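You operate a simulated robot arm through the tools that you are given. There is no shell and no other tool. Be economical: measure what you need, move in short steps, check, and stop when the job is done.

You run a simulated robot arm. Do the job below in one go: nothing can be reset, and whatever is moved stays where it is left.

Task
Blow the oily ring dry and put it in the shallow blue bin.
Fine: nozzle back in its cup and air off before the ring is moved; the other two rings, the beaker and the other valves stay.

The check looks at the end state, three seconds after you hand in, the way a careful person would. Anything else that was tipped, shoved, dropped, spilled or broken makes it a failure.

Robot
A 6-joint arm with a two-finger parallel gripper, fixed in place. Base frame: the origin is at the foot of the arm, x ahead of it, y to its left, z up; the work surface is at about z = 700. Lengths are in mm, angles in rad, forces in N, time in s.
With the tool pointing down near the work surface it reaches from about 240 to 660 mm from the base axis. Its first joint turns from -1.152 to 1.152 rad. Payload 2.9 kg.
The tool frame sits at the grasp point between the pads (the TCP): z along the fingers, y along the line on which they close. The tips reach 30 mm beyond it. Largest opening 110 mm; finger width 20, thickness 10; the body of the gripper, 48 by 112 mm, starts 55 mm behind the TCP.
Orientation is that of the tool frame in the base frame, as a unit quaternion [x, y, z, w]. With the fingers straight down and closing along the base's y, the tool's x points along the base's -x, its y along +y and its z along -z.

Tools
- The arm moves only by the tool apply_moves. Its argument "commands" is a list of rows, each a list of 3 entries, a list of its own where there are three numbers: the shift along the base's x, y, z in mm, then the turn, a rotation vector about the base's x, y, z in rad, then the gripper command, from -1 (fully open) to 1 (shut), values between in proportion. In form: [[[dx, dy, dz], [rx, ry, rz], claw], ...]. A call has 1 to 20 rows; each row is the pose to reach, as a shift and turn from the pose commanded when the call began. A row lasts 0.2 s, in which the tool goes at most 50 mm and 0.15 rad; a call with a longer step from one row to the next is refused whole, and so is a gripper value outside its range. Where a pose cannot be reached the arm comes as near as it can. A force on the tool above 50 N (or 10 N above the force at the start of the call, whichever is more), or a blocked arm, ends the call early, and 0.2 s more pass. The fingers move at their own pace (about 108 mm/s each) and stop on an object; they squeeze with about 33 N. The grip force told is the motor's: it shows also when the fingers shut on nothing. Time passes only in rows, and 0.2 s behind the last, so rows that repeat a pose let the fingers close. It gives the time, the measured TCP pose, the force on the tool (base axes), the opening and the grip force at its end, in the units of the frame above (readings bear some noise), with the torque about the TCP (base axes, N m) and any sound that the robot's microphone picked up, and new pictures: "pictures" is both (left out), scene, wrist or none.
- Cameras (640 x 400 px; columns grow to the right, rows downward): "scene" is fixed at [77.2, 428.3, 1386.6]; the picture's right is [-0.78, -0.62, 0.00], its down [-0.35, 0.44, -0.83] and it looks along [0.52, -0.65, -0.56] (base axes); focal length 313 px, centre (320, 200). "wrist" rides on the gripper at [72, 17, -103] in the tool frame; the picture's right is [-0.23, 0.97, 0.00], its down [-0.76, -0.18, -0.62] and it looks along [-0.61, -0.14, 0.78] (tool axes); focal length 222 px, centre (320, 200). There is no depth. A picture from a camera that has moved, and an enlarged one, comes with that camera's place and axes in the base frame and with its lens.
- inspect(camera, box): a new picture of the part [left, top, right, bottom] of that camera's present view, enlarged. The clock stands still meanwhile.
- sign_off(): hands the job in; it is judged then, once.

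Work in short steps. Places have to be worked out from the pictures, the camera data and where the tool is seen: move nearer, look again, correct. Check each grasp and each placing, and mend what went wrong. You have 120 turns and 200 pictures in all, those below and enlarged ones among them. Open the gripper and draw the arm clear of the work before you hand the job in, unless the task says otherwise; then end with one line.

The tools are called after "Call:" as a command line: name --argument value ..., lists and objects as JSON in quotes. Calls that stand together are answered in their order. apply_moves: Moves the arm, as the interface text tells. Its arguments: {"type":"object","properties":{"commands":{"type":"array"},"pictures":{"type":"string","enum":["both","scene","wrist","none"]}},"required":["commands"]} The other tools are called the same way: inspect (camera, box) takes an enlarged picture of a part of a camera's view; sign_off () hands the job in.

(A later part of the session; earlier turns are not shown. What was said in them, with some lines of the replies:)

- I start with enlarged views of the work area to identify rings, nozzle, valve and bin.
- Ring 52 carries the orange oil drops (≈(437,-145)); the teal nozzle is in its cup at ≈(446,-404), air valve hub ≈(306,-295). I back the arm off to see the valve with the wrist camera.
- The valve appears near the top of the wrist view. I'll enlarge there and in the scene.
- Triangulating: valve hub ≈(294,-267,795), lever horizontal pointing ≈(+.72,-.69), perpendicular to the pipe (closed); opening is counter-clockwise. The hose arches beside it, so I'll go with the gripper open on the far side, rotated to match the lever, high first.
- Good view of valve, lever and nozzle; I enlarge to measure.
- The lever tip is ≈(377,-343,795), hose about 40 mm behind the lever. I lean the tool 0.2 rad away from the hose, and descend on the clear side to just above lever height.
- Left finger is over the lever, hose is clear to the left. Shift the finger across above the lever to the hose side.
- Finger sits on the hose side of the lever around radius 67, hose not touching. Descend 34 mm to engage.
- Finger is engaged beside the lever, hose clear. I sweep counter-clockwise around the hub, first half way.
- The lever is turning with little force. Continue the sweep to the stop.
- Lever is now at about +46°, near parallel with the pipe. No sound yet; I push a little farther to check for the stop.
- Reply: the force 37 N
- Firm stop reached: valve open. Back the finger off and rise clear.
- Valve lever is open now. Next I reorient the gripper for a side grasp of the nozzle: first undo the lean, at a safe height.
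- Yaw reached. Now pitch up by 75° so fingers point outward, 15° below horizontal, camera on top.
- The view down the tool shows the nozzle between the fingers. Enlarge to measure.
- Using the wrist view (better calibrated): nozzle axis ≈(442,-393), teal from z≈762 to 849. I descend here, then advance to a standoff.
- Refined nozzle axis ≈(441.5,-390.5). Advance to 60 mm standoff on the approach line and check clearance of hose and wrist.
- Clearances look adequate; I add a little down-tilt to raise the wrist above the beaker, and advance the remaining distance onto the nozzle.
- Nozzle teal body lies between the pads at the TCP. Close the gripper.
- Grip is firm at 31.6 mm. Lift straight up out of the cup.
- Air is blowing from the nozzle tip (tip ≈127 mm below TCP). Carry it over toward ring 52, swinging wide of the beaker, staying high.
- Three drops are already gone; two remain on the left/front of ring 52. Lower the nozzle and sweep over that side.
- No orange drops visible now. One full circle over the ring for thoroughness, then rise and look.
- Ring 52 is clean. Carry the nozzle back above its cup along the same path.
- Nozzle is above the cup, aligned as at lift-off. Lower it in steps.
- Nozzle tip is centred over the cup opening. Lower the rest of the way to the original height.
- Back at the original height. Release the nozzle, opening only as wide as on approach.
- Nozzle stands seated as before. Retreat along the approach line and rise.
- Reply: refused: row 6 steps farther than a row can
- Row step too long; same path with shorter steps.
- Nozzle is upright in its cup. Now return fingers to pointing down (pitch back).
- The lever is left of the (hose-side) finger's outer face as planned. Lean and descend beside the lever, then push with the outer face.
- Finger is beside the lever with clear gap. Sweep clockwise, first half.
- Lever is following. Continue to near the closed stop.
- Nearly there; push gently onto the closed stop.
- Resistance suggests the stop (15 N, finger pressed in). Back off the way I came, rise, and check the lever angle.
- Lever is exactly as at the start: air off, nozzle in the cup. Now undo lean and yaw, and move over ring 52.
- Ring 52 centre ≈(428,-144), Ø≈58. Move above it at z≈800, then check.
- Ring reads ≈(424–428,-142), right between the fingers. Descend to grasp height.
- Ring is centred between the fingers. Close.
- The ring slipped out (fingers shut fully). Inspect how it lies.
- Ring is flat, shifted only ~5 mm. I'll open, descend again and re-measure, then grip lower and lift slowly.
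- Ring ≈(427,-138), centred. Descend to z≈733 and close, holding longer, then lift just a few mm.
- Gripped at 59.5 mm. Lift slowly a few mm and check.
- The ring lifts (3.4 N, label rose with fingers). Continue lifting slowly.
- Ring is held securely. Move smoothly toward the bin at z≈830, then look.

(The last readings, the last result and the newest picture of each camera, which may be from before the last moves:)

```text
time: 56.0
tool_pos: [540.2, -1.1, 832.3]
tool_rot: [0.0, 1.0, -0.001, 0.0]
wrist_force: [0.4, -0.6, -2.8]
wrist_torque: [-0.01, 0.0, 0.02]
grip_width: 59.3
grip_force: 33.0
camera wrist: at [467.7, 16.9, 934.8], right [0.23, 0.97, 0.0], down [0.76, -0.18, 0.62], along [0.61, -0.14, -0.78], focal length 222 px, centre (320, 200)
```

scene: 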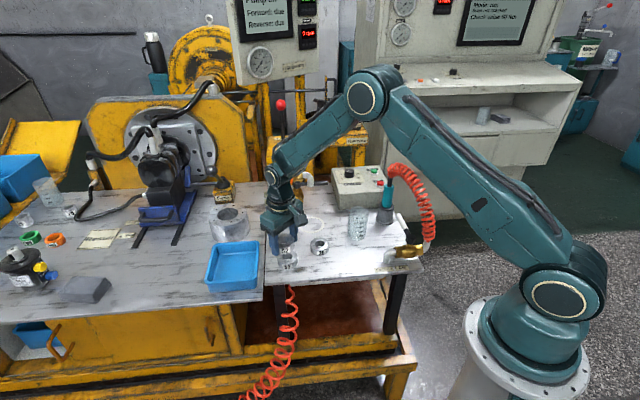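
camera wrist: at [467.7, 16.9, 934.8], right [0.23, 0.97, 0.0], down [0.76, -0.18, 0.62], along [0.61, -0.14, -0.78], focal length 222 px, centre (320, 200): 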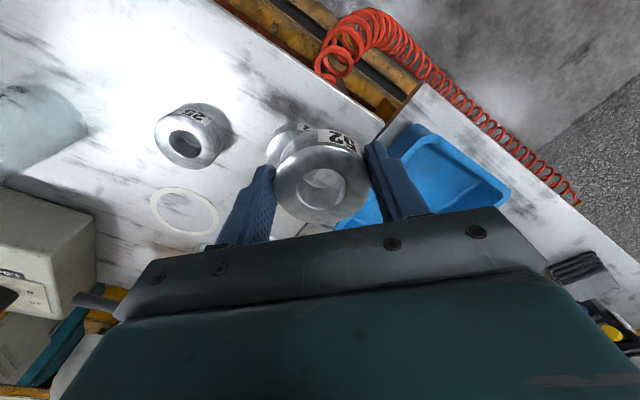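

Bin near corner ≈(561,83), centre ≈(661,83). Move the ring above (640,83).

Call:
apply_moves --commands '[[[6, 5, 0], [0, 0, 0], 1], [[20, 17, 0], [0, 0, 0], 1], [[36, 30, 0], [0, 0, 0], 1], [[52, 44, 0], [0, 0, 0], 1], [[68, 57, 0], [0, 0, 0], 1], [[82, 69, 0], [0, 0, 0], 1], [[93, 78, 0], [0, 0, 0], 1], [[100, 84, 0], [0, 0, 0], 1], [[100, 84, -10], [0, 0, 0], 1]]' --pictures "both"

Call:
inspect --camera "scene" --box '[180, 200, 300, 300]'

```text
time: 58.0
tool_pos: [641.2, 84.7, 822.5]
tool_rot: [0.0, 1.0, 0.0, -0.001]
wrist_force: [-0.1, -0.5, -4.3]
wrist_torque: [0.04, 0.03, -0.01]
grip_width: 59.8
grip_force: 33.3
camera wrist: at [567.3, 101.8, 924.5], right [0.23, 0.97, 0.0], down [0.76, -0.18, 0.62], along [0.61, -0.14, -0.78], focal length 222 px, centre (320, 200)
```

scene: 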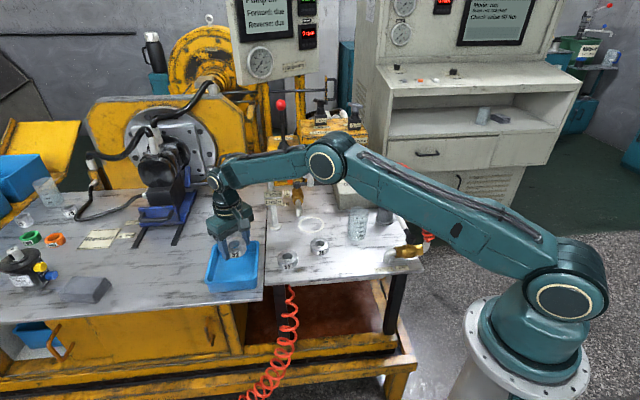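
wrist: 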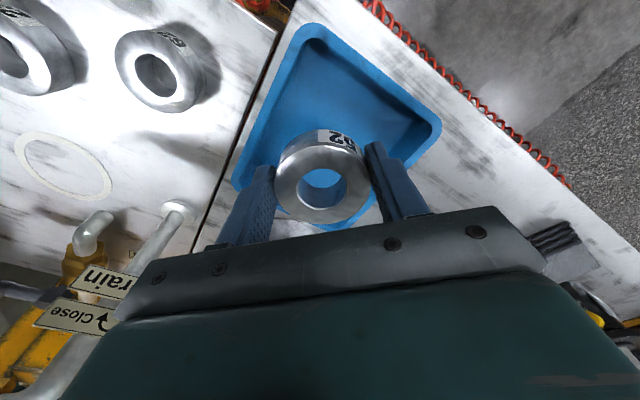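

```text
4.00 times, centred on (240, 250) of scene
camera zoom: at [77.3, 428.3, 1386.6], right [-0.78, -0.62, 0.0], down [-0.35, 0.44, -0.83], along [0.52, -0.65, -0.56], focal length 1250 px, centre (640, 0)
```

zoom: 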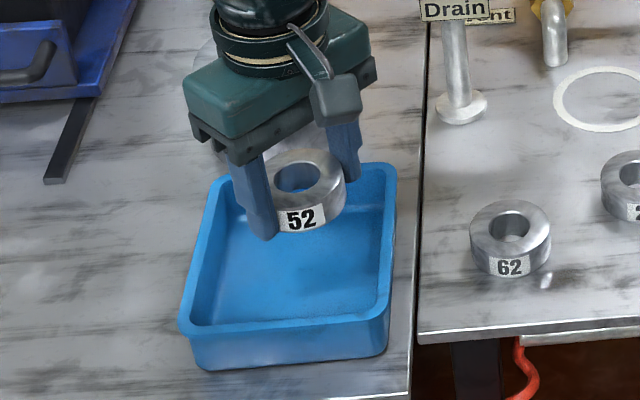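

Ring hangs well inside the bin outline. Nudge 6 mm toward the centre and lower slowly.

Call:
apply_moves --commands '[[[3, 0, -10], [0, 0, 0], 1], [[6, 0, -22], [0, 0, 0], 1], [[6, 0, -35], [0, 0, 0], 1], [[6, 0, -48], [0, 0, 0], 1], [[6, 0, -60], [0, 0, 0], 1], [[6, 0, -70], [0, 0, 0], 1], [[6, 0, -76], [0, 0, 0], 1]]' --pictures "wrist"

Call:
inspect --camera "scene" --box '[180, 200, 300, 300]'

```text
time: 59.6
tool_pos: [646.5, 82.7, 746.3]
tool_rot: [0.0, 1.0, 0.0, 0.0]
wrist_force: [-0.4, 0.8, -3.0]
wrist_torque: [0.0, 0.04, 0.01]
grip_width: 59.2
grip_force: 33.4
camera wrist: at [572.8, 101.0, 848.5], right [0.23, 0.97, 0.0], down [0.76, -0.18, 0.62], along [0.61, -0.14, -0.78], focal length 222 px, centre (320, 200)
```

wrist: 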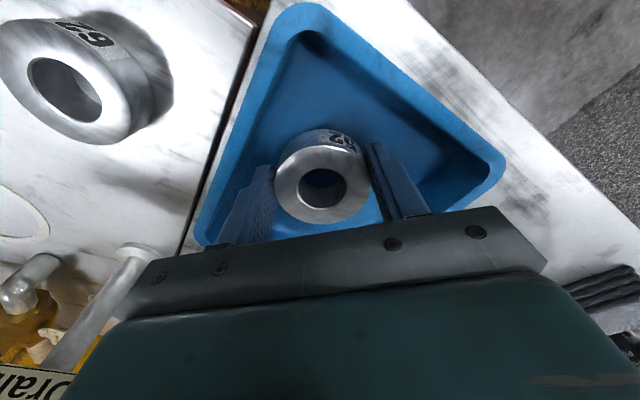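

```text
4.00 times, centred on (240, 250) of scene
camera zoom: at [77.3, 428.3, 1386.6], right [-0.78, -0.62, 0.0], down [-0.35, 0.44, -0.83], along [0.52, -0.65, -0.56], focal length 1250 px, centre (640, 0)
```

zoom: 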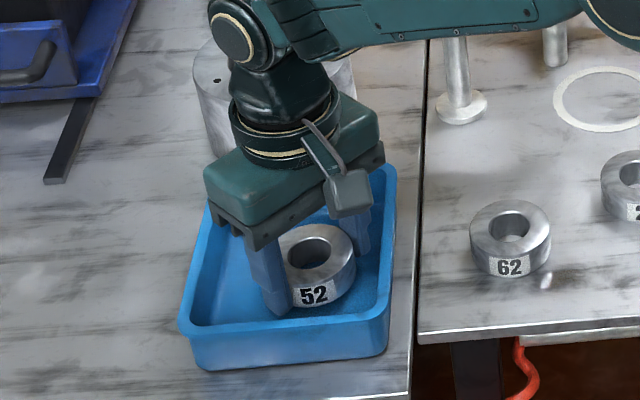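

Inside the bin, a few mm above the floor. Lower gently until touch.

Call:
apply_moves --commands '[[[0, 0, -2], [0, 0, 0], 1], [[0, 0, -4], [0, 0, 0], 1], [[0, 0, -6], [0, 0, 0], 1], [[0, 0, -8], [0, 0, 0], 1]]' --pictures "none"

```text
time: 60.6
tool_pos: [645.8, 82.6, 737.4]
tool_rot: [0.001, 1.0, 0.0, 0.001]
wrist_force: [-0.7, 0.0, -3.5]
wrist_torque: [0.02, 0.05, 0.02]
grip_width: 59.1
grip_force: 32.5
```

Call:
apply_moves --commands '[[[0, 0, -1], [0, 0, 0], 1], [[0, 0, -2], [0, 0, 0], 1], [[0, 0, -3], [0, 0, 0], 1]]' --pictures "none"

```text
time: 61.4
tool_pos: [646.1, 82.8, 736.8]
tool_rot: [-0.001, 1.0, 0.0, 0.001]
wrist_force: [-1.3, -3.1, 6.7]
wrist_torque: [-0.18, 0.25, 0.03]
grip_width: 59.6
grip_force: 32.8
```

Contact with the floor (force reversed). Release with a modest opening, then rise straight.

Call:
apply_moves --commands '[[[0, 0, 1], [0, 0, 0], -0.2], [[0, 0, 1], [0, 0, 0], -0.4], [[0, 0, 1], [0, 0, 0], -0.4], [[0, 0, 20], [0, 0, 0], -0.4], [[0, 0, 50], [0, 0, 0], -0.4], [[0, 0, 90], [0, 0, 0], -0.4], [[0, 0, 130], [0, 0, 0], -0.4], [[-40, -20, 150], [0, 0, 0], -0.4], [[-85, -40, 160], [0, 0, 0], -0.4], [[-130, -60, 170], [0, 0, 0], -0.4]]' --pictures "both"

Call:
inspect --camera "scene" --box '[190, 150, 450, 310]'

```text
refused: row 9 steps farther than a row can; nothing moved
```

```text
2.46 times, centred on (320, 230) of scene
camera zoom: at [77.0, 428.3, 1386.6], right [-0.78, -0.62, 0.0], down [-0.35, 0.44, -0.83], along [0.52, -0.65, -0.56], focal length 770 px, centre (320, 126)
```

zoom: 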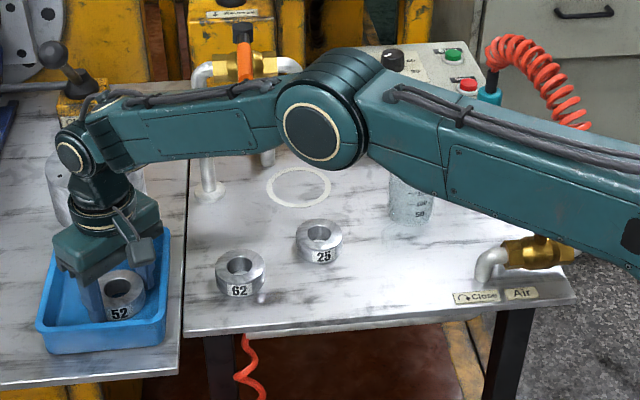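

One step was marginally too long; same release and retreat with shorter steps.

Call:
apply_moves --commands '[[[0, 0, 1], [0, 0, 0], -0.2], [[0, 0, 1], [0, 0, 0], -0.4], [[0, 0, 1], [0, 0, 0], -0.4], [[0, 0, 20], [0, 0, 0], -0.4], [[0, 0, 50], [0, 0, 0], -0.4], [[0, 0, 90], [0, 0, 0], -0.4], [[0, 0, 130], [0, 0, 0], -0.4], [[-30, -15, 155], [0, 0, 0], -0.4], [[-65, -30, 170], [0, 0, 0], -0.4], [[-100, -45, 185], [0, 0, 0], -0.4], [[-140, -60, 200], [0, 0, 0], -0.4]]' --pictures "both"

Call:
inspect --camera "scene" --box '[190, 150, 450, 310]'

```text
time: 63.8
tool_pos: [504.8, 22.7, 934.5]
tool_rot: [-0.002, 1.0, 0.0, 0.0]
wrist_force: [-0.6, 0.7, 0.3]
wrist_torque: [0.0, -0.03, 0.0]
grip_width: 77.1
grip_force: 0.1
camera wrist: at [431.7, 41.0, 1038.7], right [0.23, 0.97, 0.0], down [0.76, -0.18, 0.62], along [0.61, -0.14, -0.78], focal length 222 px, centre (320, 200)
```

scene: 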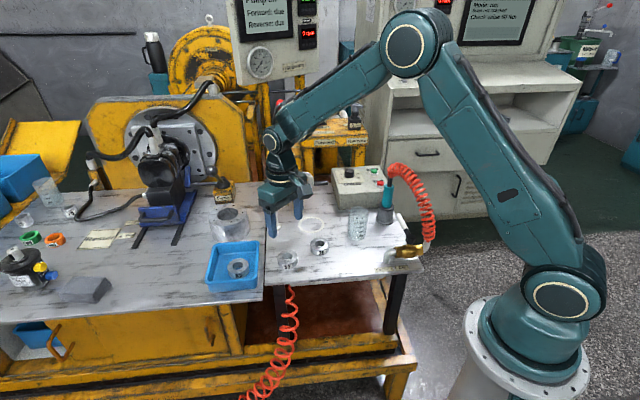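
wrist: 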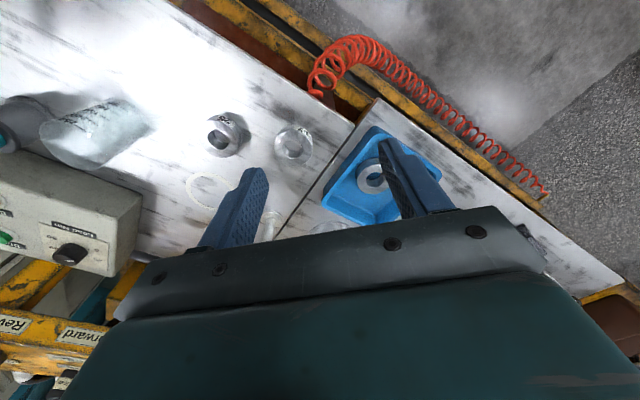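

```text
2.46 times, centred on (320, 230) of scene
camera zoom: at [77.2, 428.3, 1386.6], right [-0.78, -0.62, 0.0], down [-0.35, 0.44, -0.83], along [0.52, -0.65, -0.56], focal length 770 px, centre (320, 126)
```

zoom: 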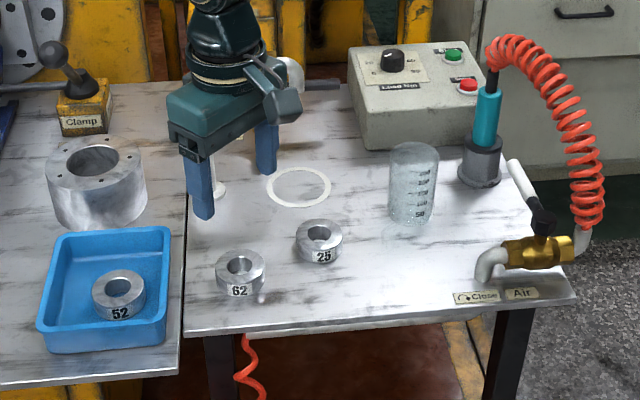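

Ring 52 lies flat in the shallow bin; the other rings, beaker, nozzle and valves are as at the start. Draw the arm back clear and open fully.

Call:
apply_moves --commands '[[[-30, -20, 30], [0, 0, 0], -1], [[-60, -40, 60], [0, 0, 0], -1], [[-90, -60, 90], [0, 0, 0], -1]]' --pictures "scene"

Call:
sign_off

```text
time: 64.6
tool_pos: [414.4, -39.6, 1025.9]
tool_rot: [0.0, 1.0, -0.001, 0.0]
wrist_force: [-0.4, 0.4, -0.5]
wrist_torque: [0.01, 0.03, -0.03]
grip_width: 110.0
grip_force: 0.1
```

scene: 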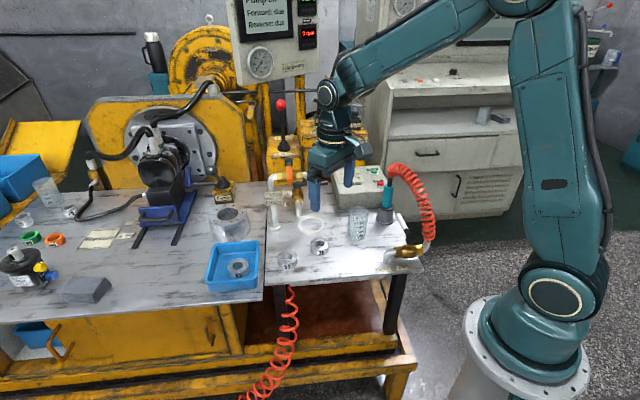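

```text
The job is handed in.
```

Ring 52, the oily one, is blown dry and lies flat in the shallow blue bin, after slipping from the first grasp and shifting about 5 mm on the table; the nozzle was back in its cup and the air off before I moved it, and the other two rings, the beaker and the other valves look unmoved in the final pictures.
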